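You operate a simulated robot arm through the tools that you are given. There is no shell and no other tool.

The job below is to be done with a simulated robot arm. You get a single attempt, and the scene is never put back.

## Task
Wind the lifter plate up and brush the old resin off it.
Fine: put the brush back and wind the plate down again. Set down upright: brush. What is to be rubbed or washed off counts as gone when no trace of it is left.

It is judged by the outcome, as a careful person would: the job done as asked, and still so three seconds after it is handed in. It fails if anything else is knocked over, pushed out of place, dropped, spilled or broken.

## Robot
A 6-joint arm with a fingered hand, fixed in place. Base frame: the origin is on the floor under the middle of its stand, x ahead of it, y to its left, z up; the work surface is at about z = 80. Units: cm, rad, N and s.
With the tool pointing down near the work surface it reaches from about 16 to 86 cm from the base axis. Its first joint turns from -2.897 to 2.897 rad. Payload 5 kg.
Tool frame: the origin (TCP) lies between the finger pads and is the grasp point; the fingertips stand 3.6 cm ahead of it; z points along the fingers, y is the line along which they close. The gripper opens to 12 cm; its body begins 4.2 cm behind the TCP. The gripper is a hand of 4 fingers: y runs from the thumb to the fingers, the wrist lies at [-1.9, -12.3, -21.1] in the tool frame, and closing takes about 1.5 s.
Orientation is told as [roll, pitch, yaw] about the base's x, y, z axes, in that order, counted from this pose: with the fingers straight down and the wrist toward the robot, the tool's x, y and z point along [0, 1, 0], [1, 0, 0] and [0, 0, -1] of the base frame.

## Interface
- The arm moves only by the tool send_rows. Its argument "rows" is a list that holds one entry, the list of rows, each a list of 7 numbers: the shift along the tool's x, y, z in cm, then the turn, a rotation vector about the tool's x, y, z in degrees, then the finger opening in cm, from 0 to 12. In form: [[[tx, ty, tz, ax, ay, az, jaw], ...]]. A call has 1 to 20 rows; each row shifts and turns the commanded pose from where the row before left it, along the tool's axes as they then stand. A row lasts 0.2 s, in which the tool goes at most 5 cm and 0.15 rad; a call with a longer step from one row to the next is refused whole, and so is a gripper value outside its range. A pose out of reach is approached as far as the arm can. The call stops where the force on the tool passes 40 N (or 10 N more than at its start, if that is more) or the arm is blocked; 0.2 s more then pass. Each finger travels about 4.5 cm/s and halts on what it meets, pressing with about 25 N; the grip force reading is that of the motor and also rises with nothing between the fingers. The clock runs only during rows and for 0.2 s after the last one: add rows that do not move to give the fingers time. It gives the time, the measured TCP pose, the force on the tool (base axes), the opening and the grip force at its end, in the units of the frame above (readings bear some noise), with the torque about the TCP (base axes, N m) and any sound that the robot's microphone picked up.
- Cameras (640 x 400 px; columns grow to the right, rows downward): "scene" is fixed at [5.02, -64.9, 161.97]; the picture's right is [0.81, -0.59, 0.00], its down [-0.26, -0.36, -0.90] and it looks along [0.53, 0.72, -0.45] (base axes); focal length 310 px, centre (320, 200). "wrist" rides on the gripper at [7.3, -10.1, -14.2] in the tool frame; the picture's right is [-0.79, 0.29, -0.54], its down [-0.56, -0.70, 0.44] and it looks along [-0.25, 0.65, 0.71] (tool axes); focal length 280 px, centre (320, 200). There is no depth. A picture from a camera that has moved, and an enlarged one, comes with that camera's place and axes in the base frame and with its lens.
- get_image(camera): a new picture of that camera. No time passes.
- raise_lower(by): slides the trunk up (or, below 0, down) by that many cm; the arm rides with it, the base frame stays. It gives what a move gives, with no picture.
- set_grasp(shape): the hand has 4 fingers and takes this shape, open, in about a second: jaw (thumb against the fingers, like two jaws); tri (thumb and two fingers); tip (a fingertip pinch); poke (one finger out to press); point (the index stretched); flat (the hand flat); cup (the hand cupped); fist (a fist). The gripper value then closes the fingers along that shape, each until it touches; the sizes above hold for jaw. It gives what a move gives, with no picture.
- close_up(camera, box): a new picture of the part [left, top, right, bottom] of that camera's present view, enlarged. No time passes.
- close_job(): hands the job in; it is judged then, once.

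Places have to be worked out from the pictures, the camera data and where the tool is seen. Open the gripper and draw the arm clear of the work before you hand the job in, unless the task says otherwise.

The tools are called after "Emit:" as a command line: name --argument value ..., lists and objects as JSON in quotes. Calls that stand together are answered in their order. send_rows: Moves the arm, as the interface text tells. Its arguments: {"type":"object","properties":{"rows":{"type":"array"}},"required":["rows"]} The other tools are called the same way: raise_lower (by) moves the trunk up or down; set_grasp (shape) gives the hand a shape; get_image (camera) takes a picture; close_up (camera, box) takes an enlarged picture of a part of a camera's view; close_job () hands the job in.

At the start:

```text
t: 0.0
ee_pos: [48.77, 52.23, 117.26]
ee_rot: [0.0, 0.0, -0.001]
contact_force: [-0.4, -0.6, -0.3]
moment: [-0.04, 0.05, -0.02]
gripper_width: 11.95
grasp_force: 0.1
shape: jaw
trunk travel left (down, up): [-70.0, 14.0]
```

scene: 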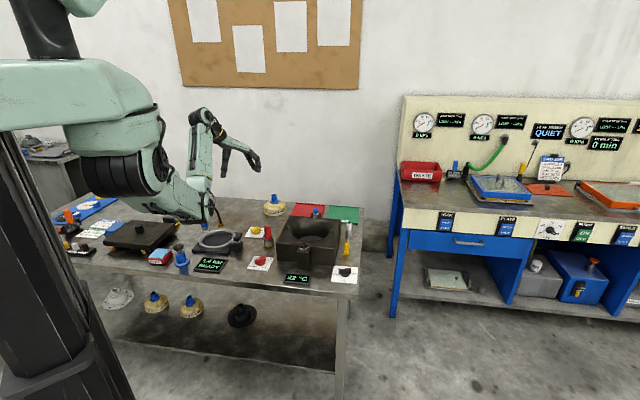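
wrist: 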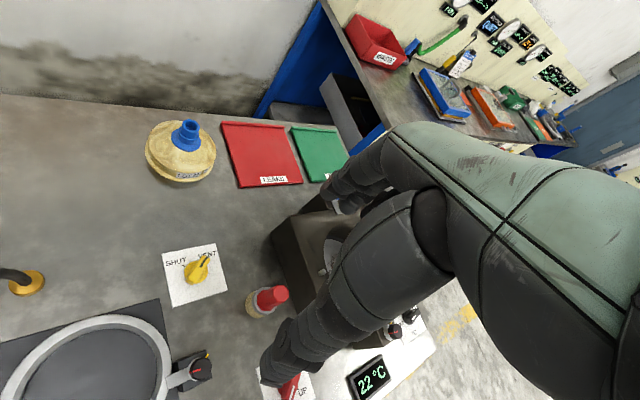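

The first pictures show a bench with many fixtures. I'll take enlarged pictures of the bench to find the lifter plate, its winder and the brush.

Emit:
close_up --camera "scene" --box '[40, 180, 220, 290]'

Emit:
close_up --camera "scene" --box '[200, 180, 380, 290]'

Emit:
close_up --camera "scene" --box '[390, 90, 640, 250]'

```text
3.56 times, centred on (130, 235) of scene
camera zoom: at [5.02, -64.9, 161.97], right [0.81, -0.59, 0.0], down [-0.26, -0.36, -0.9], along [0.53, 0.72, -0.45], focal length 1102 px, centre (996, 76)
```

zoom: 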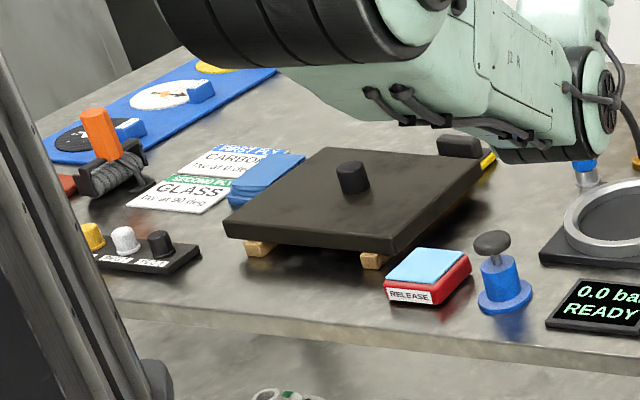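

```text
3.56 times, centred on (290, 235) of scene
camera zoom: at [5.02, -64.9, 161.97], right [0.81, -0.59, 0.0], down [-0.26, -0.36, -0.9], along [0.53, 0.72, -0.45], focal length 1102 px, centre (427, 76)
```

zoom: 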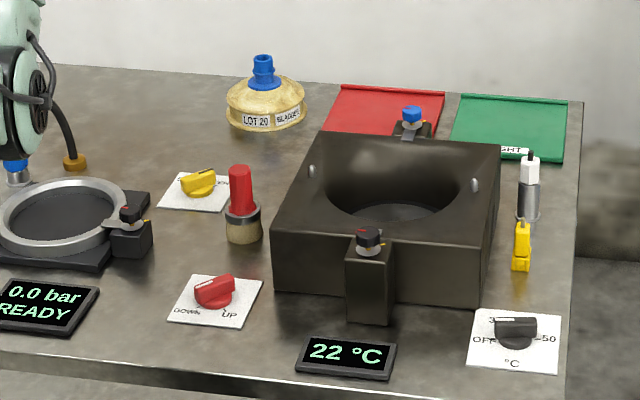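

```text
2.50 times, centred on (515, 170) of scene
camera zoom: at [5.02, -64.9, 161.97], right [0.81, -0.59, 0.0], down [-0.26, -0.36, -0.9], along [0.53, 0.72, -0.45], focal length 774 px, centre (-168, 275)
```

zoom: 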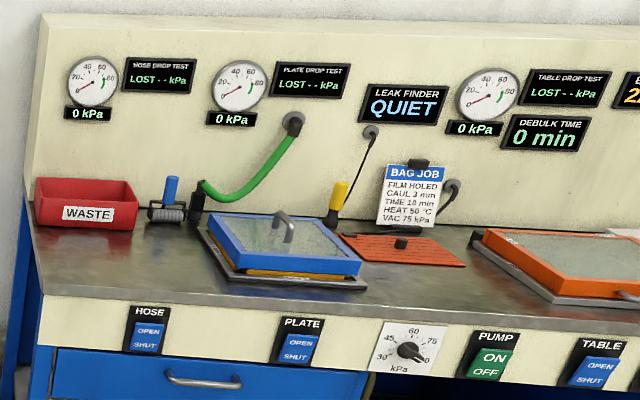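

The red-handled brush stands near (55, 43), and the red DOWN/UP knob is near (46, 34) next to the dark mould block. I'll look closer at both, and at the well, before moving.

Emit:
close_up --camera "scene" --box '[240, 215, 300, 275]'

Emit:
close_up --camera "scene" --box '[270, 200, 350, 270]'

Emit:
close_up --camera "wrist" --box '[160, 180, 460, 400]'

Emit:
close_up --camera "wrist" --box '[0, 220, 320, 400]'

```text
6.67 times, centred on (270, 245) of scene
camera zoom: at [5.02, -64.9, 161.97], right [0.81, -0.59, 0.0], down [-0.26, -0.36, -0.9], along [0.53, 0.72, -0.45], focal length 2065 px, centre (653, -100)
```

zoom: 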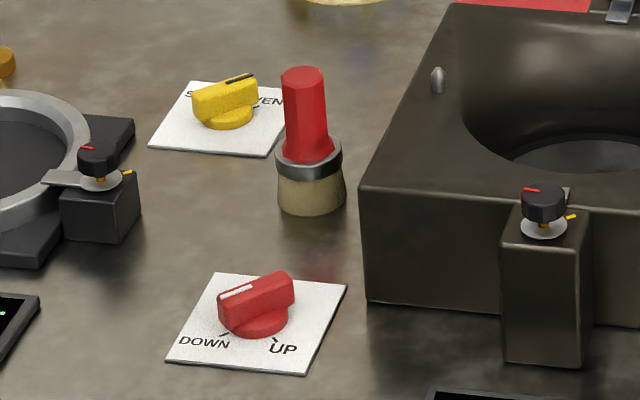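

```text
5.71 times, centred on (310, 235) of scene
camera zoom: at [5.02, -64.9, 161.97], right [0.81, -0.59, 0.0], down [-0.26, -0.36, -0.9], along [0.53, 0.72, -0.45], focal length 1770 px, centre (377, 0)
```

zoom: 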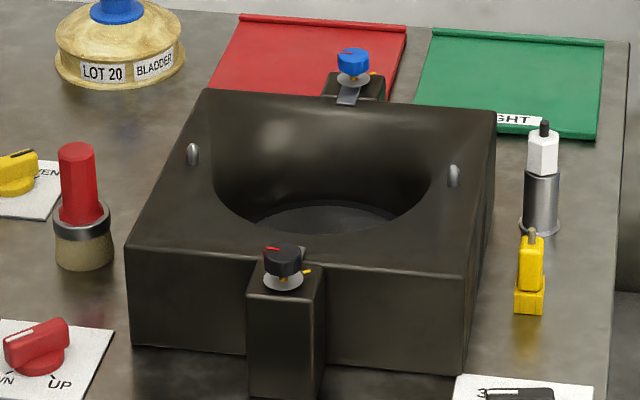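

```text
1.82 times, centred on (310, 290) of wrist
camera zoom: at [38.66, 59.54, 131.55], right [0.29, -0.79, 0.54], down [-0.7, -0.56, -0.44], along [0.65, -0.25, -0.71], focal length 510 px, centre (338, 36)
```

zoom: 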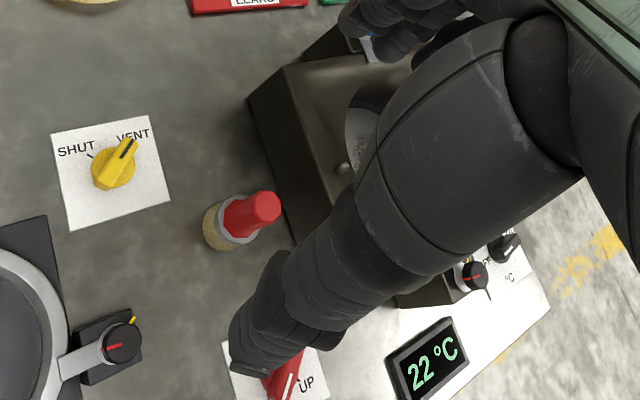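

```text
2.00 times, centred on (160, 310) of wrist
camera zoom: at [38.66, 59.54, 131.55], right [0.29, -0.79, 0.54], down [-0.7, -0.56, -0.44], along [0.65, -0.25, -0.71], focal length 561 px, centre (640, -20)
```

zoom: 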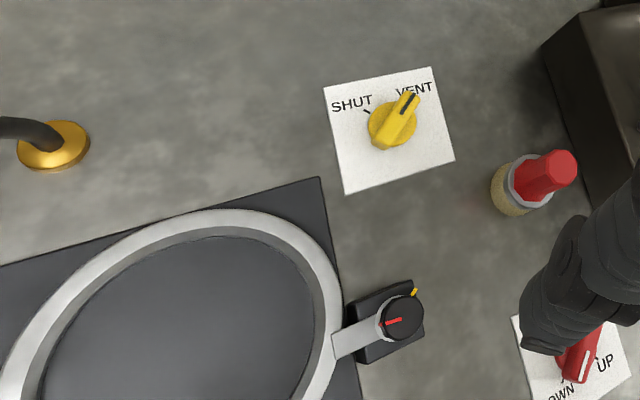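

The bench runs at 45° to the base axes. The mould block is about 24 cm square with its top near z 88, centred around (71, 30). I'll move the hand sideways at height so the wrist camera can see into the well and the knob.

Emit:
send_rows --rows '[[[-4, -0.2, 1, 0, 0, 0, 12], [-4, -0.2, 1, 0, 0, 0, 12], [-4, -0.2, 1, 0, 0, 0, 12], [-4, -0.2, 1, 0, 0, 0, 12], [-4, -0.2, 1, 0, 0, 0, 12], [-4, -0.2, 1, 0, 0, 0, 12], [-4, -0.2, 1, 0, 0, 0, 12], [-4, -0.2, 1, 0, 0, 0, 12], [-4, -0.2, 1, 0, 0, 0, 12], [-4, -0.2, 1, 0, 0, 0, 12], [0, 0, 0, 0, 0, 0, 12]]]'

Emit:
get_image --camera "wrist"

Emit:
get_image --camera "scene"

```text
t: 2.4
ee_pos: [47.79, 12.96, 106.2]
ee_rot: [-0.002, 0.0, 0.0]
contact_force: [-0.1, -0.4, 0.8]
moment: [-0.02, 0.04, 0.02]
gripper_width: 11.96
grasp_force: 0.0
shape: jaw
out of reach, approached as far as the arm can: row 2, 3, 4
trunk travel left (down, up): [-70.0, 14.0]
```

```text
taken
camera wrist: at [37.72, 20.16, 120.34], right [0.29, -0.79, 0.54], down [-0.7, -0.56, -0.44], along [0.65, -0.25, -0.71], focal length 280 px, centre (320, 200)
```

wrist: 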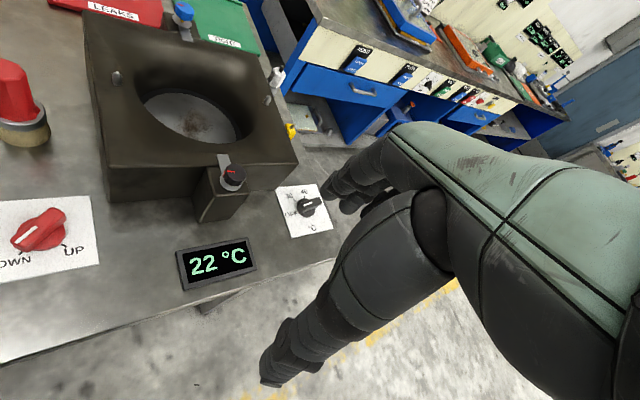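

```text
taken
```

scene: 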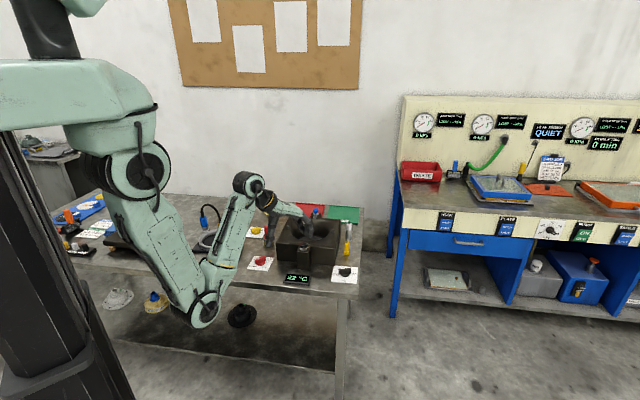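

The lifter plate lies at the bottom of the well with a brownish resin stain on it. I'll zoom in on the stain, the knob and the brush.

Emit:
close_up --camera "wrist" --box '[90, 40, 300, 220]'

Emit:
close_up --camera "wrist" --box '[0, 180, 120, 290]'

Emit:
close_up --camera "wrist" --box '[0, 50, 120, 160]'

```text
2.22 times, centred on (195, 130) of wrist
camera zoom: at [37.72, 20.16, 120.34], right [0.29, -0.79, 0.54], down [-0.7, -0.56, -0.44], along [0.65, -0.25, -0.71], focal length 623 px, centre (598, 356)
```

zoom: 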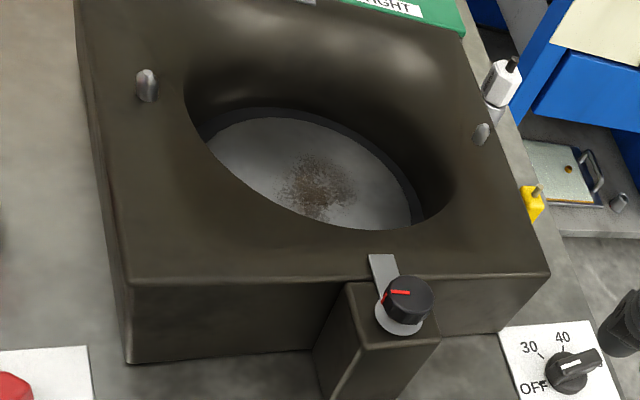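

```text
3.64 times, centred on (60, 235) of wrist
camera zoom: at [37.72, 20.16, 120.34], right [0.29, -0.79, 0.54], down [-0.7, -0.56, -0.44], along [0.65, -0.25, -0.71], focal length 1020 px, centre (1266, 73)
```

zoom: 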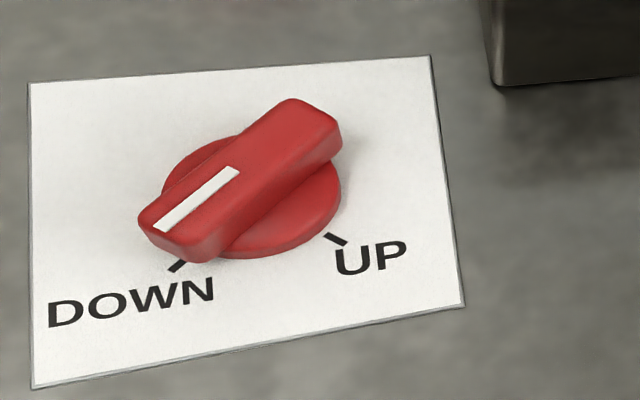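

```text
3.64 times, centred on (60, 105) of wrist
camera zoom: at [37.72, 20.16, 120.34], right [0.29, -0.79, 0.54], down [-0.7, -0.56, -0.44], along [0.65, -0.25, -0.71], focal length 1020 px, centre (1266, 546)
```

zoom: 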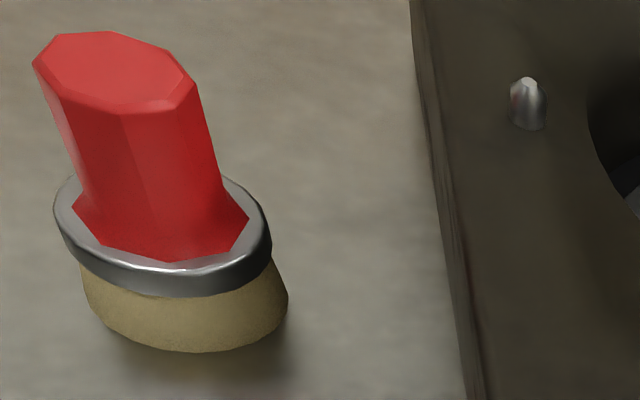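

I place the knob at about (46.3, 34.5) with its bar along base x, pointing to DOWN. UP lies about 90° anticlockwise. I'll turn the hand to yaw −90° here at height, so the fingers will close across the bar, and check where it settles.

Emit:
send_rows --rows '[[[0, 0, 0, 0, 0, 8.5, 12], [0, 0, 0, 0, 0, 8.5, 12], [0, 0, 0, 0, 0, 8.5, 12], [0, 0, 0, 0, 0, 8.5, 12], [0, 0, 0, 0, 0, 8.5, 12], [0, 0, 0, 0, 0, 8.5, 12], [0, 0, 0, 0, 0, 8.5, 12], [0, 0, 0, 0, 0, 8.5, 12], [0, 0, 0, 0, 0, 8.5, 12], [0, 0, 0, 0, 0, 8.5, 12], [0, 0, 0, 0, 0, 5, 12], [0, 0, 0, 0, 0, 0, 12]]]'

Emit:
get_image --camera "scene"

Emit:
get_image --camera "wrist"

```text
t: 5.0
ee_pos: [56.57, 6.06, 88.91]
ee_rot: [0.002, -0.001, -1.571]
contact_force: [0.5, -1.1, 0.1]
moment: [0.0, -0.02, 0.05]
gripper_width: 11.96
grasp_force: 0.1
shape: jaw
out of reach, approached as far as the arm can: row 3, 4, 5, 6, 7, 8, 9, 10, 11
trunk travel left (down, up): [-70.0, 14.0]
```

```text
taken
```

scene: 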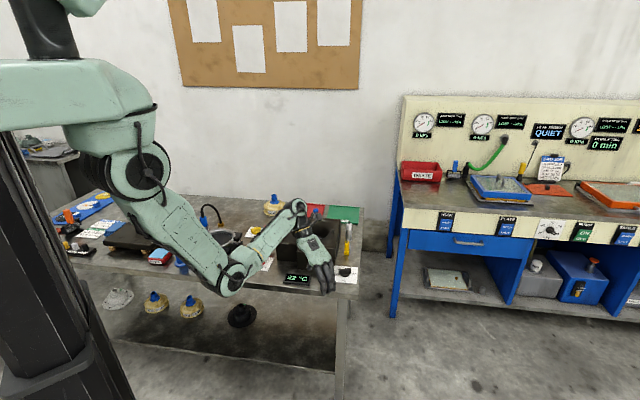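

```text
taken
camera wrist: at [63.86, 16.15, 103.16], right [-0.79, -0.29, 0.54], down [-0.56, 0.7, -0.44], along [-0.25, -0.65, -0.71], focal length 280 px, centre (320, 200)
```

wrist: 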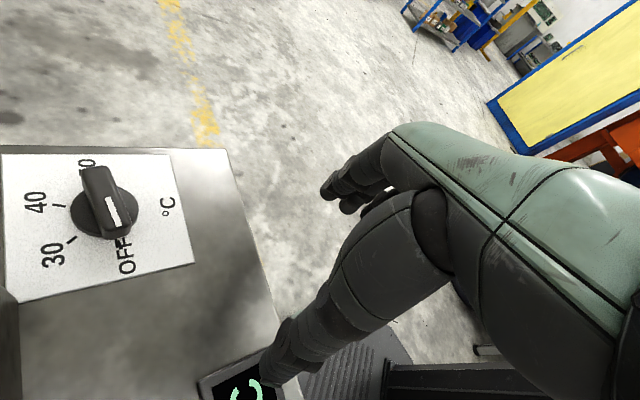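

The hand drifted down and outward to (56.6, 6.1, 88.9) because those poses were out of reach. There was no contact. I'll lift the whole arm with the trunk, which keeps the joints as they are and gives clearance.

Emit:
raise_lower --by 12

```text
t: 6.5
ee_pos: [56.53, 6.04, 101.03]
ee_rot: [0.002, 0.0, -1.568]
contact_force: [-1.1, 0.7, 0.2]
moment: [-0.01, 0.01, 0.0]
gripper_width: 11.98
grasp_force: 0.1
shape: jaw
trunk travel left (down, up): [-82.0, 2.0]
```

Now at z 101 with yaw −90°. I'll go in small steps toward a point above the knob and see whether the arm can hold this yaw there.

Emit:
send_rows --rows '[[[-0.68, -1.9, 0, 0, 0, 0, 12], [-0.68, -1.9, 0, 0, 0, 0, 12], [-0.68, -1.9, 0, 0, 0, 0, 12], [-0.68, -1.9, 0, 0, 0, 0, 12], [-0.68, -1.9, 0, 0, 0, 0, 12], [-0.68, -1.9, 0, 0, 0, 0, 12], [-0.68, -1.9, 0, 0, 0, 0, 12], [-0.68, -1.9, 0, 0, 0, 0, 12], [-0.68, -1.9, 0, 0, 0, 0, 12], [-0.68, -1.9, 0, 0, 0, 0, 12], [-0.68, -1.9, 0, 0, 0, 0, 12], [-0.68, -1.9, 0, 0, 0, 0, 12], [-0.68, -1.9, 0, 0, 0, 0, 12], [-0.68, -1.9, 0, 0, 0, 0, 12], [-0.68, -1.9, 0, 0, 0, 0, 12], [0, 0, 0, 0, 0, 0, 12]]]'

Emit:
get_image --camera "scene"

Emit:
get_image --camera "wrist"

```text
t: 9.9
ee_pos: [49.41, 33.86, 96.49]
ee_rot: [0.003, 0.0, -1.568]
contact_force: [-0.3, -0.7, -0.2]
moment: [0.02, -0.01, -0.02]
gripper_width: 11.97
grasp_force: 0.0
shape: jaw
out of reach, approached as far as the arm can: row 1, 2, 3, 4, 5, 6, 7, 8, 10
trunk travel left (down, up): [-82.0, 2.0]
```

```text
taken
```

scene: 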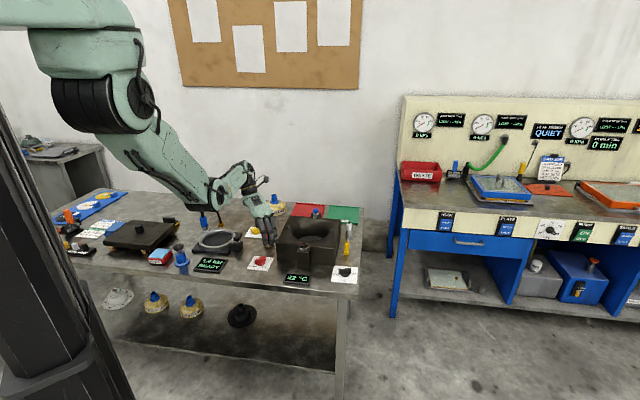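

```text
taken
camera wrist: at [56.69, 43.95, 110.75], right [-0.79, -0.29, 0.54], down [-0.56, 0.7, -0.44], along [-0.25, -0.65, -0.71], focal length 280 px, centre (320, 200)
```

wrist: 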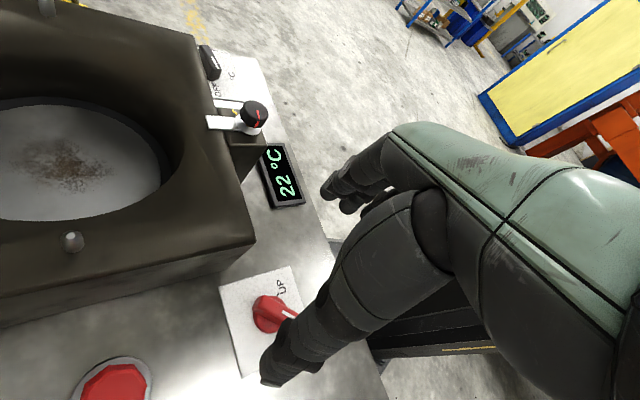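

At this yaw the arm is within reach again, at (49.4, 33.9, 96.5). I'll zoom in on the knob to correct its position before lowering.

Emit:
close_up --camera "wrist" --box '[200, 250, 340, 390]'

Emit:
close_up --camera "scene" --box '[220, 180, 320, 280]'

Emit:
close_up --camera "wrist" --box '[0, 60, 240, 260]'

```text
2.86 times, centred on (270, 320) of wrist
camera zoom: at [56.69, 43.95, 110.75], right [-0.79, -0.29, 0.54], down [-0.56, 0.7, -0.44], along [-0.25, -0.65, -0.71], focal length 801 px, centre (463, -143)
```

zoom: 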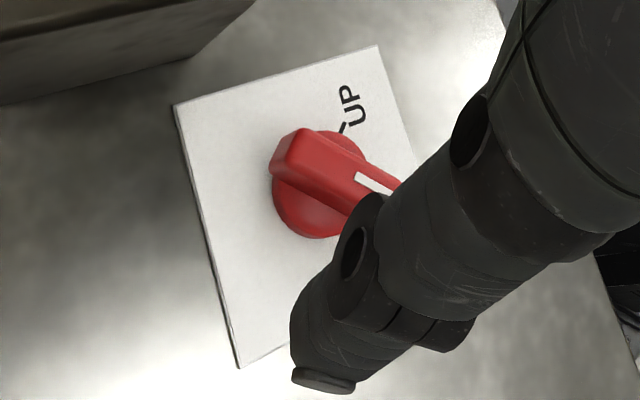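

```text
4.00 times, centred on (270, 230) of scene
camera zoom: at [5.02, -64.9, 161.97], right [0.81, -0.59, 0.0], down [-0.26, -0.36, -0.9], along [0.53, 0.72, -0.45], focal length 1239 px, centre (520, 80)
```

zoom: 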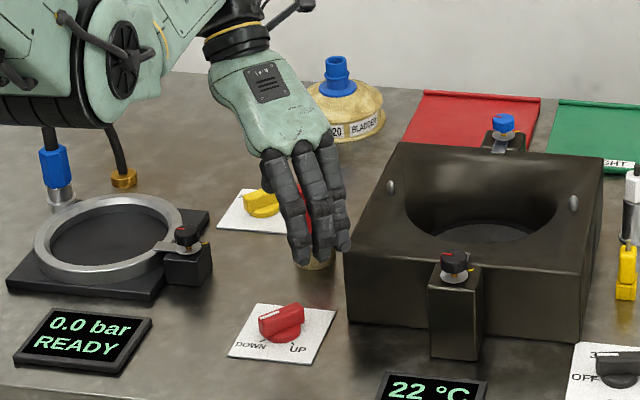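

```text
2.00 times, centred on (120, 160) of wrist
camera zoom: at [56.69, 43.95, 110.75], right [-0.79, -0.29, 0.54], down [-0.56, 0.7, -0.44], along [-0.25, -0.65, -0.71], focal length 561 px, centre (720, 280)
```

zoom: 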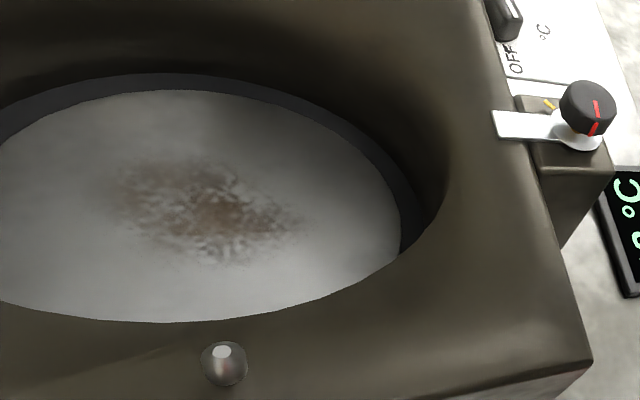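

Combining the views, the knob centre is about (46.25, 34.4), its top near z 83, and the bar lies along x. I'll centre above it at z 91 and half-close the fingers to see how they straddle it.

Emit:
send_rows --rows '[[[-0.8, -0.14, 1.4, 0, 0, 0, 10], [-0.8, -0.14, 1.4, 0, 0, 0, 8], [-0.8, -0.13, 1.4, 0, 0, 0, 6], [-0.76, -0.13, 1.3, 0, 0, 0, 5], [0, 0, 0, 0, 0, 0, 5], [0, 0, 0, 0, 0, 0, 5]]]'

Emit:
get_image --camera "wrist"

Emit:
close_up --camera "scene" --box '[220, 180, 320, 280]'

```text
t: 11.3
ee_pos: [46.23, 34.31, 91.06]
ee_rot: [0.002, 0.0, -1.569]
contact_force: [-0.3, 0.2, -0.3]
moment: [-0.01, -0.03, 0.02]
gripper_width: 5.07
grasp_force: 0.0
shape: jaw
trunk travel left (down, up): [-82.0, 2.0]
```

```text
taken
camera wrist: at [53.45, 44.48, 105.17], right [-0.79, -0.29, 0.54], down [-0.56, 0.7, -0.44], along [-0.25, -0.65, -0.71], focal length 280 px, centre (320, 200)
```

wrist: 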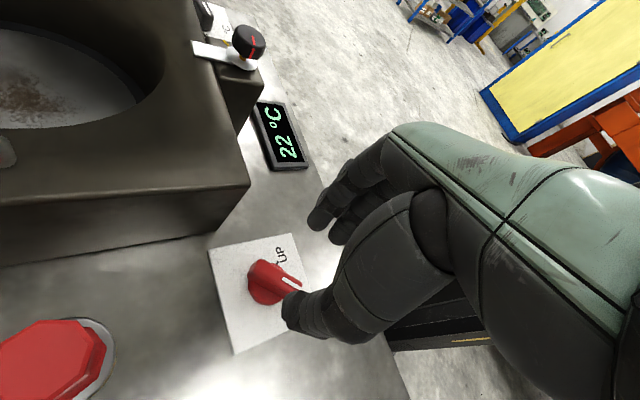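

```text
4.00 times, centred on (270, 230) of scene
camera zoom: at [5.02, -64.9, 161.97], right [0.81, -0.59, 0.0], down [-0.26, -0.36, -0.9], along [0.53, 0.72, -0.45], focal length 1239 px, centre (520, 80)
```

zoom: 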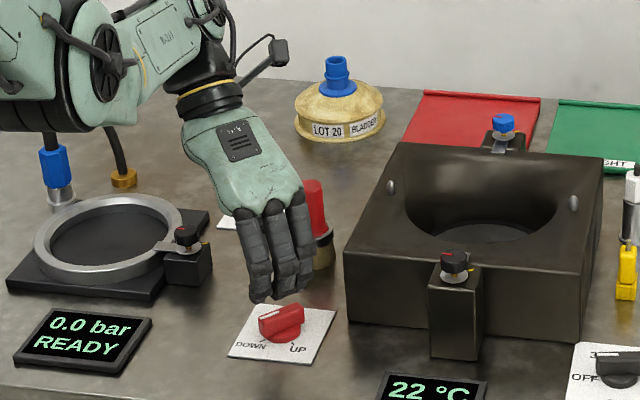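

The fingers straddle the knob properly. I'll lower to TCP z 84.9 so the fingertips sit just beside the bar, keeping the opening at 5 cm.

Emit:
send_rows --rows '[[[0, 0, 1.2, 0, 0, 0, 5], [0, 0, 1.2, 0, 0, 0, 5], [0, 0, 1.2, 0, 0, 0, 5], [0, 0, 1.2, 0, 0, 0, 5], [0, 0, 0.8, 0, 0, 0, 5], [0, 0, 0.5, 0, 0, 0, 5], [0, 0, 0, 0, 0, 0, 5]]]'

Emit:
close_up --camera "wrist" --box '[200, 180, 420, 360]'

Emit:
close_up --camera "scene" --box '[230, 210, 300, 280]'

```text
t: 12.9
ee_pos: [45.68, 34.2, 85.86]
ee_rot: [0.002, 0.001, -1.569]
contact_force: [0.3, 0.8, 0.7]
moment: [-0.02, -0.02, 0.02]
gripper_width: 5.05
grasp_force: 0.1
shape: jaw
out of reach, approached as far as the arm can: row 5
trunk travel left (down, up): [-82.0, 2.0]
```

```text
2.22 times, centred on (310, 270) of wrist
camera zoom: at [53.0, 44.19, 100.12], right [-0.79, -0.29, 0.54], down [-0.56, 0.7, -0.44], along [-0.25, -0.65, -0.71], focal length 623 px, centre (342, 44)
```

zoom: 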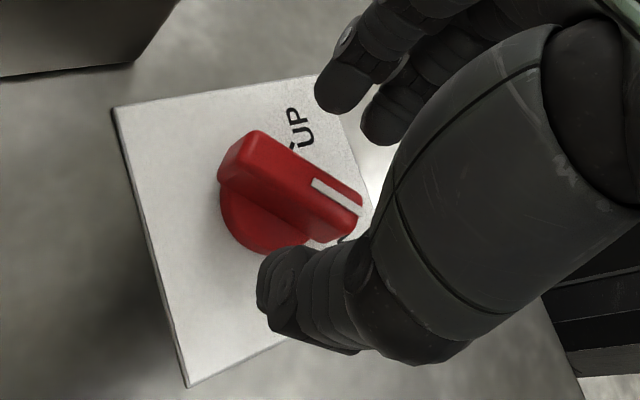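

```text
5.71 times, centred on (265, 245) of scene
camera zoom: at [5.02, -64.9, 161.97], right [0.81, -0.59, 0.0], down [-0.26, -0.36, -0.9], along [0.53, 0.72, -0.45], focal length 1770 px, centre (634, -57)
```

zoom: 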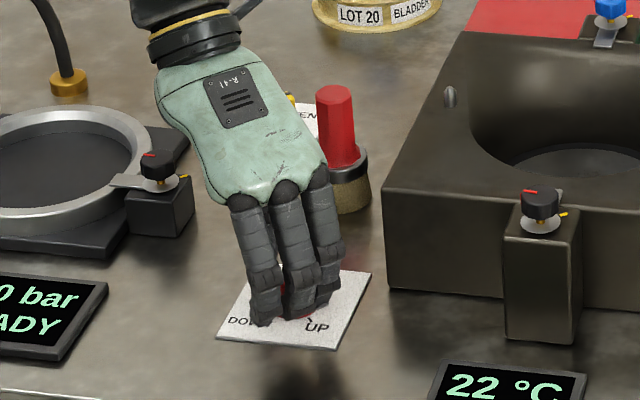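

Lowering stopped at a reach limit at z 85.9, so I'll use the trunk for height instead. First I'll go back up to z 91 and test the 90° turn in free air in this arm configuration.

Emit:
send_rows --rows '[[[0.2, 0, -1.2, 0, 0, 0, 5], [0.2, 0, -1.3, 0, 0, 0, 5], [0.15, -0.1, -1.3, 0, 0, 0, 5], [0, -0.1, -1.3, 0, 0, 0, 5], [0, 0, 0, 0, 0, -6, 5], [0, 0, 0, 0, 0, -6, 5], [0, 0, 0, 0, 0, -6, 5], [0, 0, 0, 0, 0, -6, 5], [0, 0, 0, 0, 0, -6, 5], [0, 0, 0, 0, 0, -6, 5], [0, 0, 0, 0, 0, -6, 5], [0, 0, 0, 0, 0, -6, 5], [0, 0, 0, 0, 0, -6, 5], [0, 0, 0, 0, 0, -6, 5], [0, 0, 0, 0, 0, -6, 5], [0, 0, 0, 0, 0, -6, 5], [0, 0, 0, 0, 0, -6, 5], [0, 0, 0, 0, 0, -6, 5], [0, 0, 0, 0, 0, -6, 5], [0, 0, 0, 0, 0, 0, 5]]]'

```text
t: 17.1
ee_pos: [46.43, 34.4, 90.84]
ee_rot: [0.0, -0.001, 0.005]
contact_force: [-0.5, -0.4, 0.0]
moment: [0.0, 0.01, -0.01]
gripper_width: 5.07
grasp_force: 0.0
shape: jaw
trunk travel left (down, up): [-82.0, 2.0]
```

The full turn works without reach trouble at this relative height. I'll turn back to yaw −90° and then lower with the trunk.

Emit:
send_rows --rows '[[[0, 0, 0, 0, 0, 6, 5], [0, 0, 0, 0, 0, 6, 5], [0, 0, 0, 0, 0, 6, 5], [0, 0, 0, 0, 0, 6, 5], [0, 0, 0, 0, 0, 6, 5], [0, 0, 0, 0, 0, 6, 5], [0, 0, 0, 0, 0, 6, 5], [0, 0, 0, 0, 0, 6, 5], [0, 0, 0, 0, 0, 6, 5], [0, 0, 0, 0, 0, 6, 5], [0, 0, 0, 0, 0, 6, 5], [0, 0, 0, 0, 0, 6, 5], [0, 0, 0, 0, 0, 6, 5], [0, 0, 0, 0, 0, 6, 5], [0, 0, 0, 0, 0, 6, 5], [0, 0, 0, 0, 0, 0, 5]]]'

Emit:
raise_lower --by -4

Emit:
close_up --camera "wrist" --box '[200, 180, 420, 360]'

```text
t: 20.5
ee_pos: [46.44, 34.45, 90.81]
ee_rot: [0.002, 0.001, -1.571]
contact_force: [-0.4, 0.8, 0.2]
moment: [0.02, -0.01, 0.03]
gripper_width: 5.05
grasp_force: 0.1
shape: jaw
trunk travel left (down, up): [-82.0, 2.0]
```

```text
t: 21.3
ee_pos: [46.59, 34.44, 86.79]
ee_rot: [0.0, 0.001, -1.568]
contact_force: [-0.2, 0.8, 0.7]
moment: [0.02, 0.02, 0.01]
gripper_width: 5.04
grasp_force: 0.0
shape: jaw
trunk travel left (down, up): [-78.0, 6.0]
```

```text
2.22 times, centred on (310, 270) of wrist
camera zoom: at [53.7, 44.56, 101.02], right [-0.79, -0.29, 0.54], down [-0.56, 0.7, -0.44], along [-0.25, -0.65, -0.71], focal length 623 px, centre (342, 44)
```

zoom: 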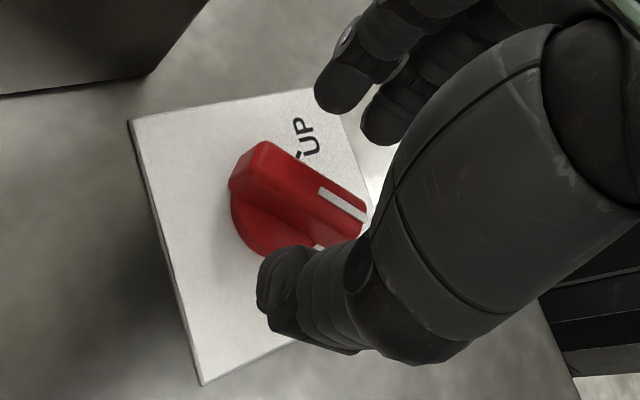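

The hand is centred on the knob at z 86.8. I'll lower the trunk another 1.9 cm so the fingertips come to about z 81.3, beside the bar.

Emit:
raise_lower --by -1.9

Emit:
close_up --camera "scene" --box '[230, 210, 300, 280]'

Emit:
close_up --camera "wrist" --box '[200, 180, 420, 360]'

```text
t: 22.0
ee_pos: [46.48, 34.36, 85.0]
ee_rot: [0.002, 0.0, -1.569]
contact_force: [0.1, 0.1, -0.2]
moment: [0.02, -0.01, 0.0]
gripper_width: 5.04
grasp_force: 0.0
shape: jaw
trunk travel left (down, up): [-76.1, 7.9]
```

```text
5.71 times, centred on (265, 245) of scene
camera zoom: at [5.02, -64.9, 161.97], right [0.81, -0.59, 0.0], down [-0.26, -0.36, -0.9], along [0.53, 0.72, -0.45], focal length 1770 px, centre (634, -57)
```

zoom: 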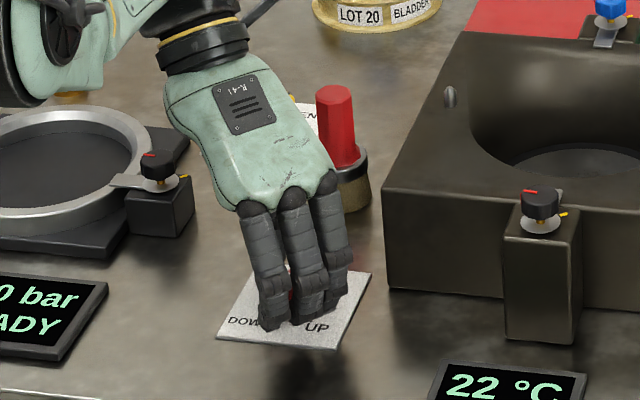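

```text
2.22 times, centred on (310, 270) of wrist
camera zoom: at [53.7, 44.56, 99.12], right [-0.79, -0.29, 0.54], down [-0.56, 0.7, -0.44], along [-0.25, -0.65, -0.71], focal length 623 px, centre (342, 44)
```

zoom: 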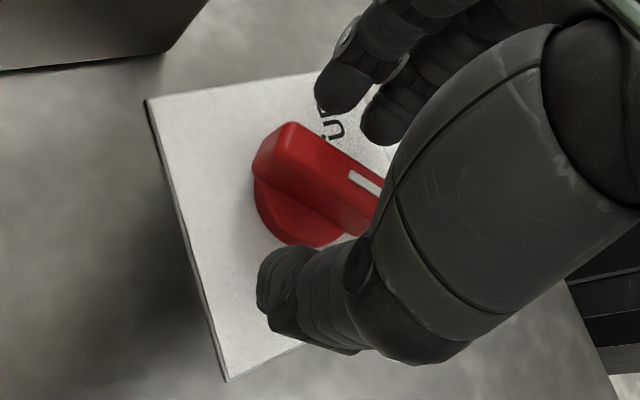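

The bar is between thumb and fingers. I'll close on it.

Emit:
send_rows --rows '[[[0, 0, 0, 0, 0, 0, 3], [0, 0, 0, 0, 0, 0, 1], [0, 0, 0, 0, 0, 0, 0], [0, 0, 0, 0, 0, 0, 0], [0, 0, 0, 0, 0, 0, 0]]]'

Emit:
close_up --camera "wrist" --box '[200, 180, 420, 360]'

```text
t: 23.2
ee_pos: [46.45, 34.61, 84.84]
ee_rot: [0.002, 0.001, -1.57]
contact_force: [0.0, 1.1, -1.2]
moment: [-0.03, -0.04, -0.02]
gripper_width: 1.15
grasp_force: 25.1
shape: jaw
trunk travel left (down, up): [-76.1, 7.9]
```

```text
2.22 times, centred on (310, 270) of wrist
camera zoom: at [53.7, 44.61, 99.09], right [-0.79, -0.29, 0.54], down [-0.56, 0.7, -0.44], along [-0.25, -0.65, -0.71], focal length 623 px, centre (342, 44)
```

zoom: 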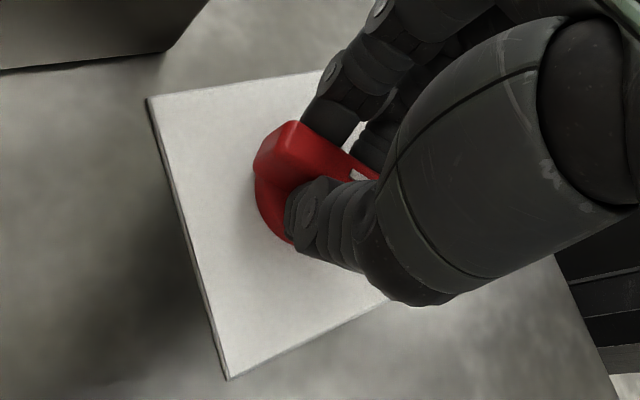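

The grip holds the bar at 1.15 cm. Now I'll turn it anticlockwise (base +z) about 92° toward UP.

Emit:
send_rows --rows '[[[0, 0, 0, 0, 0, -5, 0], [0, 0, 0, 0, 0, -5, 0], [0, 0, 0, 0, 0, -5, 0], [0, 0, 0, 0, 0, -5, 0], [0, 0, 0, 0, 0, -5, 0], [0, 0, 0, 0, 0, -5, 0], [0, 0, 0, 0, 0, -5, 0], [0, 0, 0, 0, 0, -5, 0], [0, 0, 0, 0, 0, -5, 0], [0, 0, 0, 0, 0, -5, 0], [0, 0, 0, 0, 0, -5, 0], [0, 0, 0, 0, 0, -5, 0], [0, 0, 0, 0, 0, -5, 0], [0, 0, 0, 0, 0, -5, 0], [0, 0, 0, 0, 0, -5, 0], [0, 0, 0, 0, 0, -5, 0], [0, 0, 0, 0, 0, -5, 0], [0, 0, 0, 0, 0, -5, 0], [0, 0, 0, 0, 0, -2, 0], [0, 0, 0, 0, 0, 0, 0]]]'

Emit:
get_image --camera "wrist"

Emit:
close_up --camera "scene" --box '[220, 190, 350, 290]'

```text
t: 26.4
ee_pos: [46.14, 33.35, 84.84]
ee_rot: [-0.018, -0.002, -0.297]
contact_force: [-13.1, -25.7, 19.1]
moment: [-0.86, 0.04, -1.0]
gripper_width: 1.11
grasp_force: 25.1
shape: jaw
trunk travel left (down, up): [-76.1, 7.9]
stopped in row 15: the force on the tool passed its limit at 42 N (the readings are from after the stop); the commanded pose is now the measured one
```

```text
taken
camera wrist: at [38.62, 43.64, 98.9], right [0.05, -0.83, 0.56], down [-0.84, -0.34, -0.43], along [0.55, -0.44, -0.71], focal length 280 px, centre (320, 200)
```

wrist: 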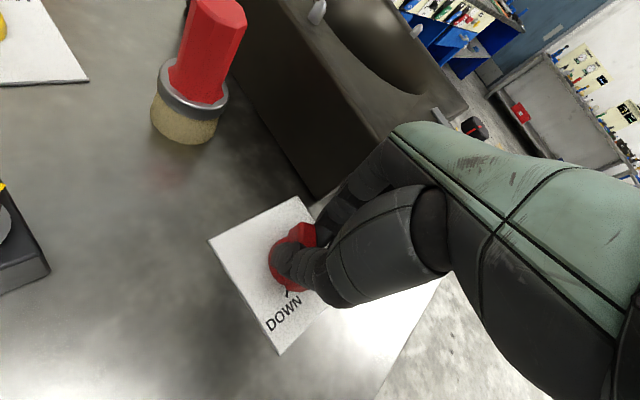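

```text
4.00 times, centred on (285, 240) of scene
camera zoom: at [5.02, -64.9, 161.97], right [0.81, -0.59, 0.0], down [-0.26, -0.36, -0.9], along [0.53, 0.72, -0.45], focal length 1239 px, centre (460, 40)
```

zoom: 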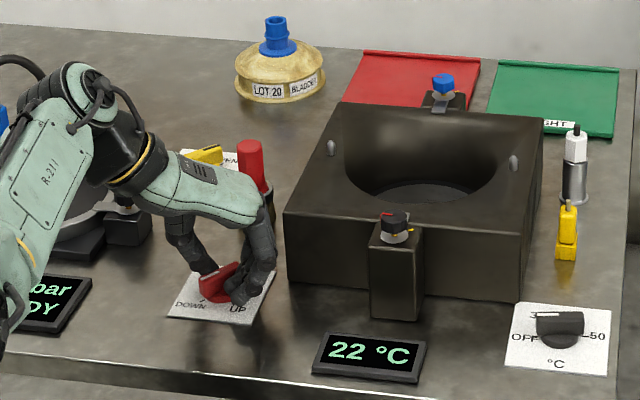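

The turn stopped at about 73° with 42 N on the tool. I'll look closely to see whether the knob reached its stop or the fingers touch something.

Emit:
close_up --camera "scene" --box '[250, 230, 300, 280]'

Emit:
close_up --camera "wrist" --box '[200, 160, 400, 320]'

```text
8.00 times, centred on (275, 255) of scene
camera zoom: at [5.02, -64.9, 161.97], right [0.81, -0.59, 0.0], down [-0.26, -0.36, -0.9], along [0.53, 0.72, -0.45], focal length 2478 px, centre (680, -240)
```

zoom: 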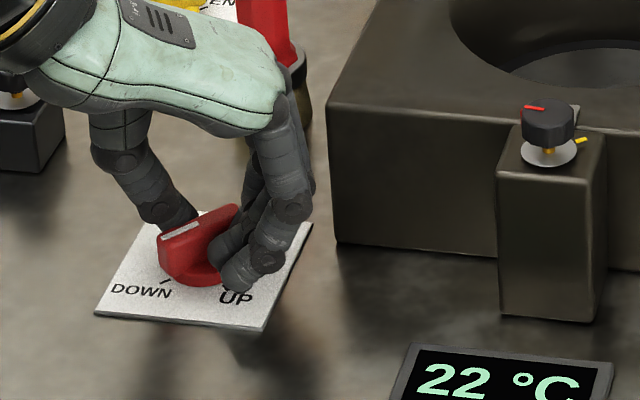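

```text
2.50 times, centred on (300, 240) of wrist
camera zoom: at [38.62, 43.64, 98.9], right [0.05, -0.83, 0.56], down [-0.84, -0.34, -0.43], along [0.55, -0.44, -0.71], focal length 701 px, centre (370, 100)
```

zoom: 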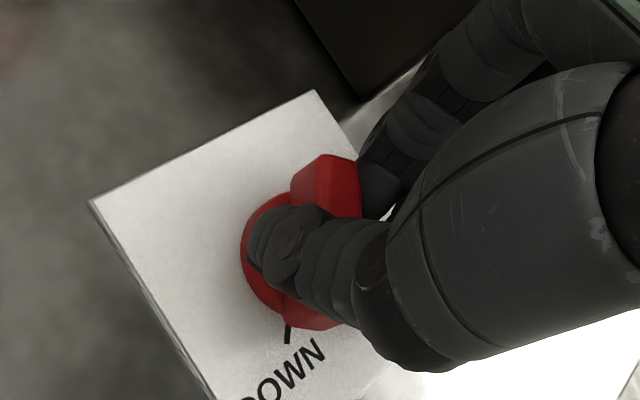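

The knob bar has not moved. It still lies along x, and the fingers slid around it against a hard stop. So DOWN to UP must run the long way, clockwise by about 270°, like a winding knob. I'll release and lift with the trunk.

Emit:
send_rows --rows '[[[0, 0, 0, 0, 0, 0, 2], [0, 0, 0, 0, 0, 0, 4], [0, 0, 0, 0, 0, 0, 6], [0, 0, 0, 0, 0, 0, 6], [0, 0, 0, 0, 0, 0, 6]]]'

Emit:
raise_lower --by 6

Emit:
close_up --camera "wrist" --box '[180, 180, 400, 360]'

```text
t: 27.6
ee_pos: [46.27, 33.94, 84.82]
ee_rot: [-0.009, -0.001, -0.291]
contact_force: [0.2, 0.0, 0.3]
moment: [0.05, 0.0, -0.03]
gripper_width: 5.94
grasp_force: 0.1
shape: jaw
trunk travel left (down, up): [-76.1, 7.9]
```

```text
t: 28.6
ee_pos: [46.29, 34.03, 90.62]
ee_rot: [-0.012, -0.001, -0.293]
contact_force: [-1.1, -0.5, -0.2]
moment: [-0.01, -0.02, -0.03]
gripper_width: 5.94
grasp_force: 0.0
shape: jaw
trunk travel left (down, up): [-82.1, 1.9]
```

```text
2.22 times, centred on (290, 270) of wrist
camera zoom: at [38.76, 44.03, 104.79], right [0.05, -0.83, 0.55], down [-0.83, -0.34, -0.44], along [0.55, -0.44, -0.71], focal length 623 px, centre (387, 44)
```

zoom: 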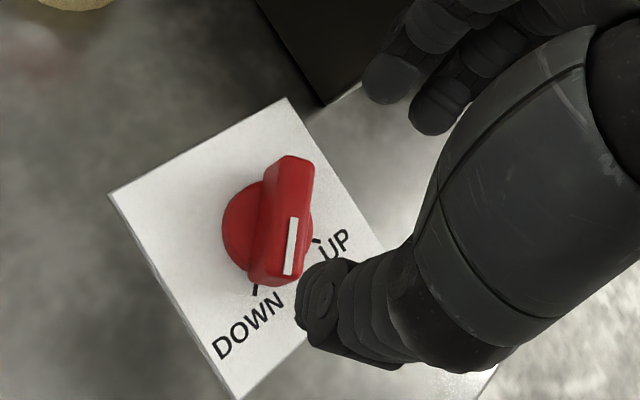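

The knob is free again and unmoved. I'll test in the air whether the arm can turn to yaw +90°, so I can start a clockwise turn from there.

Emit:
send_rows --rows '[[[0, 0, 0, 0, 0, -6, 6], [0, 0, 0, 0, 0, -6, 6], [0, 0, 0, 0, 0, -6, 6], [0, 0, 0, 0, 0, -6, 6], [0, 0, 0, 0, 0, -6, 6], [0, 0, 0, 0, 0, -6, 6], [0, 0, 0, 0, 0, -6, 6], [0, 0, 0, 0, 0, -6, 6], [0, 0, 0, 0, 0, -6, 6], [0, 0, 0, 0, 0, -6, 6], [0, 0, 0, 0, 0, -6, 6], [0, 0, 0, 0, 0, -6, 6], [0, 0, 0, 0, 0, 0, 6]]]'

```text
t: 31.4
ee_pos: [46.24, 33.96, 90.68]
ee_rot: [-0.002, 0.01, 0.967]
contact_force: [0.1, 0.6, -0.4]
moment: [0.04, -0.01, -0.01]
gripper_width: 5.96
grasp_force: 0.0
shape: jaw
trunk travel left (down, up): [-82.1, 1.9]
```

Yaw is now 55° with no reach trouble. I'll continue to 90°.

Emit:
send_rows --rows '[[[0, 0, 0, 0, 0, -6, 6], [0, 0, 0, 0, 0, -6, 6], [0, 0, 0, 0, 0, -6, 6], [0, 0, 0, 0, 0, -6, 6], [0, 0, 0, 0, 0, -6, 6], [0, 0, 0, 0, 0, -4.6, 6], [0, 0, 0, 0, 0, 0, 6]]]'

Emit:
get_image --camera "wrist"

Emit:
get_image --camera "scene"

```text
t: 33.0
ee_pos: [46.17, 34.03, 90.67]
ee_rot: [0.004, 0.012, 1.569]
contact_force: [1.2, 0.2, -0.4]
moment: [-0.03, -0.02, 0.0]
gripper_width: 5.94
grasp_force: 0.0
shape: jaw
trunk travel left (down, up): [-82.1, 1.9]
```

```text
taken
camera wrist: at [39.04, 24.03, 105.0], right [0.79, 0.29, 0.54], down [0.56, -0.71, -0.44], along [0.25, 0.64, -0.72], focal length 280 px, centre (320, 200)
```

wrist: 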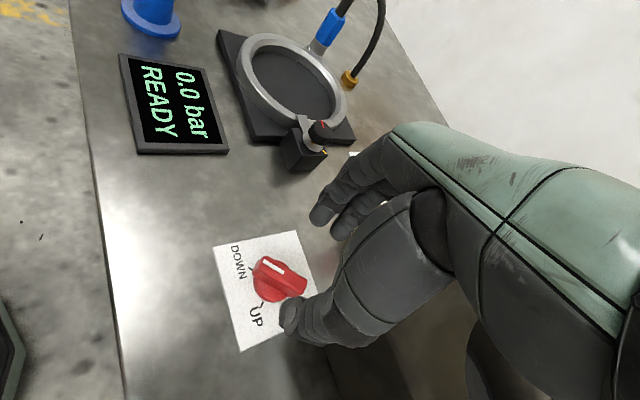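

```text
taken
```

scene: 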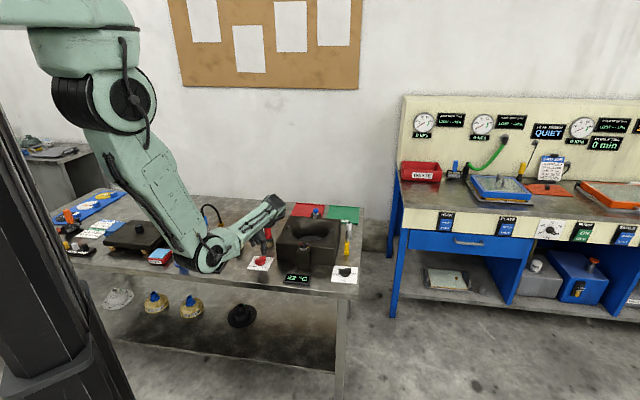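

Yaw +90° is reachable here. I'll check the knob's alignment from this side before lowering.

Emit:
close_up --camera "wrist" --box '[200, 180, 400, 360]'

Emit:
close_up --camera "scene" --box '[180, 180, 310, 290]'

```text
2.22 times, centred on (300, 270) of wrist
camera zoom: at [39.04, 24.03, 105.0], right [0.79, 0.29, 0.54], down [0.56, -0.71, -0.44], along [0.25, 0.64, -0.72], focal length 623 px, centre (364, 44)
```

zoom: 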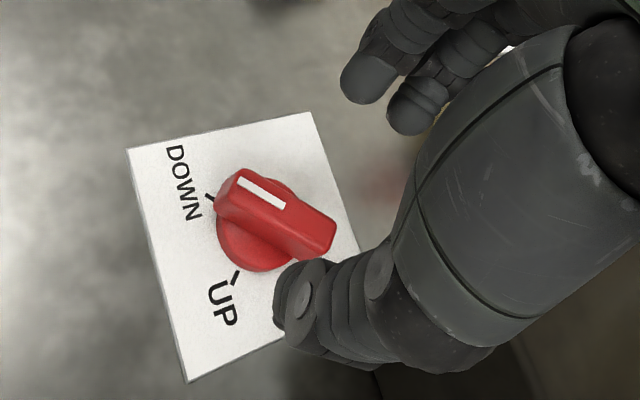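

```text
3.64 times, centred on (245, 235) of scene
camera zoom: at [5.02, -64.9, 161.97], right [0.81, -0.59, 0.0], down [-0.26, -0.36, -0.9], along [0.53, 0.72, -0.45], focal length 1126 px, centre (593, 73)
```

zoom: 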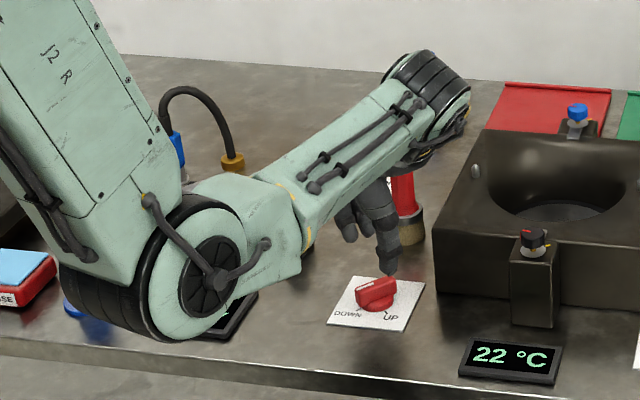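

The bar is centred in the hand and the elbow is well out in front of the bench. I'll lower by trunk to grip height.

Emit:
raise_lower --by -5.8

Emit:
close_up --camera "wrist" --box '[200, 180, 400, 360]'

```text
t: 34.0
ee_pos: [46.26, 34.05, 84.88]
ee_rot: [0.003, 0.012, 1.57]
contact_force: [0.4, 0.0, 0.0]
moment: [0.03, -0.01, 0.0]
gripper_width: 5.94
grasp_force: 0.0
shape: jaw
trunk travel left (down, up): [-76.3, 7.7]
```

```text
2.22 times, centred on (300, 270) of wrist
camera zoom: at [39.04, 24.05, 99.2], right [0.79, 0.29, 0.54], down [0.56, -0.71, -0.44], along [0.25, 0.64, -0.72], focal length 623 px, centre (364, 44)
```

zoom: 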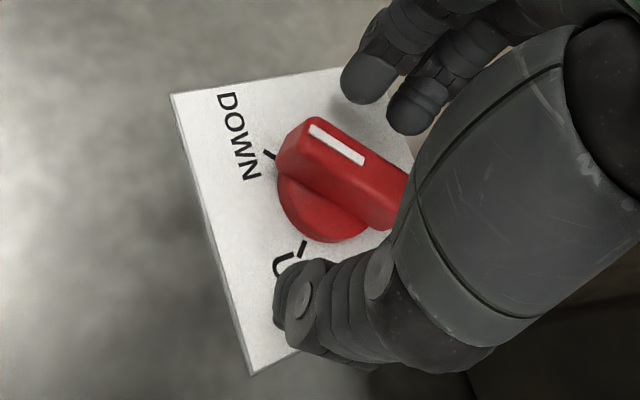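

The thumb and fingers are on either side of the bar. I'll close, then turn clockwise by 30° as a first test.

Emit:
send_rows --rows '[[[0, 0, 0, 0, 0, 0, 4], [0, 0, 0, 0, 0, 0, 2], [0, 0, 0, 0, 0, 0, 0], [0, 0, 0, 0, 0, 0, 0], [0, 0, 0, 0, 0, 0, 0], [0, 0, 0, 0, 0, 5, 0], [0, 0, 0, 0, 0, 5, 0], [0, 0, 0, 0, 0, 5, 0], [0, 0, 0, 0, 0, 5, 0], [0, 0, 0, 0, 0, 5, 0], [0, 0, 0, 0, 0, 5, 0], [0, 0, 0, 0, 0, 0, 0]]]'

Emit:
close_up --camera "wrist" --box '[200, 180, 400, 360]'

Emit:
close_up --camera "scene" --box '[240, 200, 340, 280]'

```text
t: 36.6
ee_pos: [46.13, 34.09, 84.85]
ee_rot: [-0.002, 0.012, 1.042]
contact_force: [-6.5, 2.1, -3.6]
moment: [0.11, 0.18, 0.02]
gripper_width: 1.2
grasp_force: 25.2
shape: jaw
trunk travel left (down, up): [-76.3, 7.7]
```

```text
2.22 times, centred on (300, 270) of wrist
camera zoom: at [34.89, 29.09, 99.15], right [0.83, -0.14, 0.54], down [0.13, -0.89, -0.43], along [0.54, 0.43, -0.72], focal length 623 px, centre (364, 44)
```

zoom: 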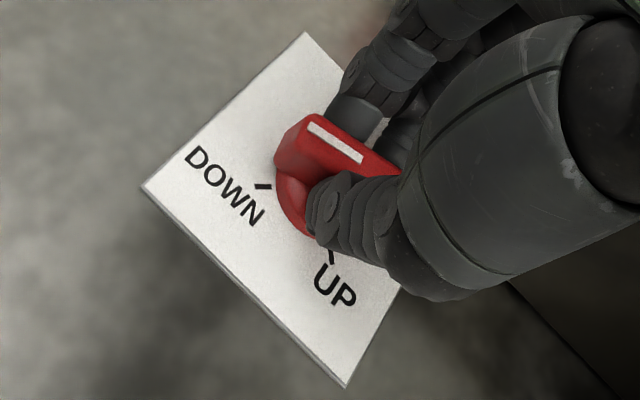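

```text
5.00 times, centred on (290, 240) of scene
camera zoom: at [5.02, -64.9, 161.97], right [0.81, -0.59, 0.0], down [-0.26, -0.36, -0.9], along [0.53, 0.72, -0.45], focal length 1549 px, centre (470, 0)
```

zoom: 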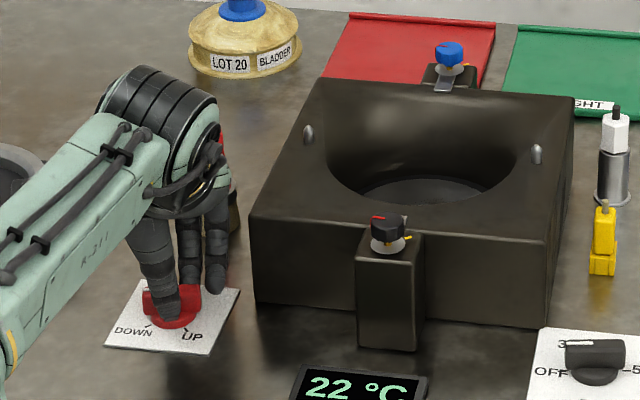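

The knob is turning clockwise with the hand; the pointer has left the DOWN mark. I'll keep turning.

Emit:
send_rows --rows '[[[0, 0, 0, 0, 0, 6, 0], [0, 0, 0, 0, 0, 6, 0], [0, 0, 0, 0, 0, 6, 0], [0, 0, 0, 0, 0, 6, 0], [0, 0, 0, 0, 0, 6, 0], [0, 0, 0, 0, 0, 6, 0], [0, 0, 0, 0, 0, 6, 0], [0, 0, 0, 0, 0, 6, 0], [0, 0, 0, 0, 0, 6, 0], [0, 0, 0, 0, 0, 6, 0], [0, 0, 0, 0, 0, 0, 0]]]'

Emit:
close_up --camera "wrist" --box '[200, 180, 400, 360]'

Emit:
close_up --camera "scene" --box '[240, 200, 340, 280]'

```text
t: 39.0
ee_pos: [46.11, 34.21, 84.84]
ee_rot: [-0.012, 0.004, -0.003]
contact_force: [-12.2, 9.1, -2.9]
moment: [0.24, 0.35, 0.03]
gripper_width: 1.11
grasp_force: 24.6
shape: jaw
trunk travel left (down, up): [-76.3, 7.7]
```

```text
2.22 times, centred on (300, 270) of wrist
camera zoom: at [36.14, 41.68, 99.01], right [0.29, -0.78, 0.55], down [-0.7, -0.56, -0.43], along [0.65, -0.26, -0.71], focal length 623 px, centre (364, 44)
```

zoom: 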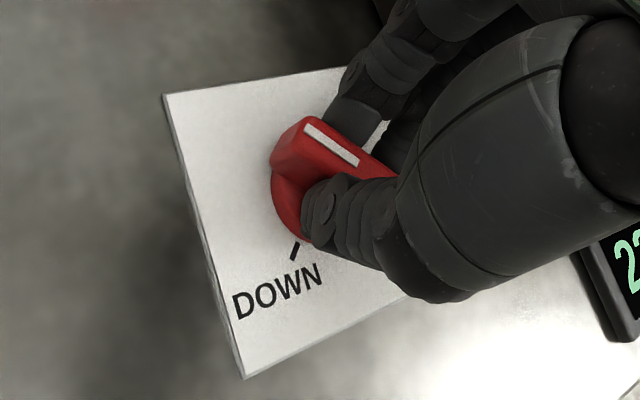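

```text
5.00 times, centred on (290, 240) of scene
camera zoom: at [5.02, -64.9, 161.97], right [0.81, -0.59, 0.0], down [-0.26, -0.36, -0.9], along [0.53, 0.72, -0.45], focal length 1549 px, centre (470, 0)
```

zoom: 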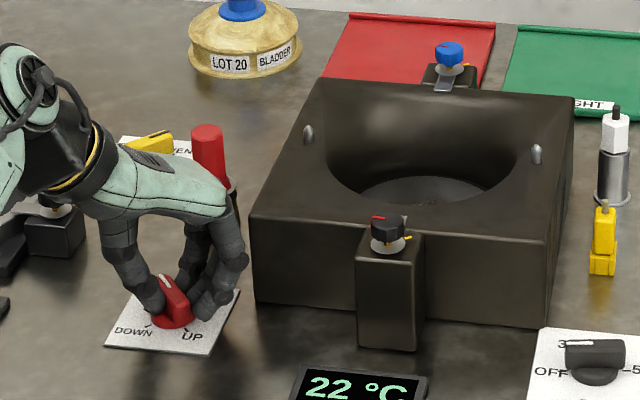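

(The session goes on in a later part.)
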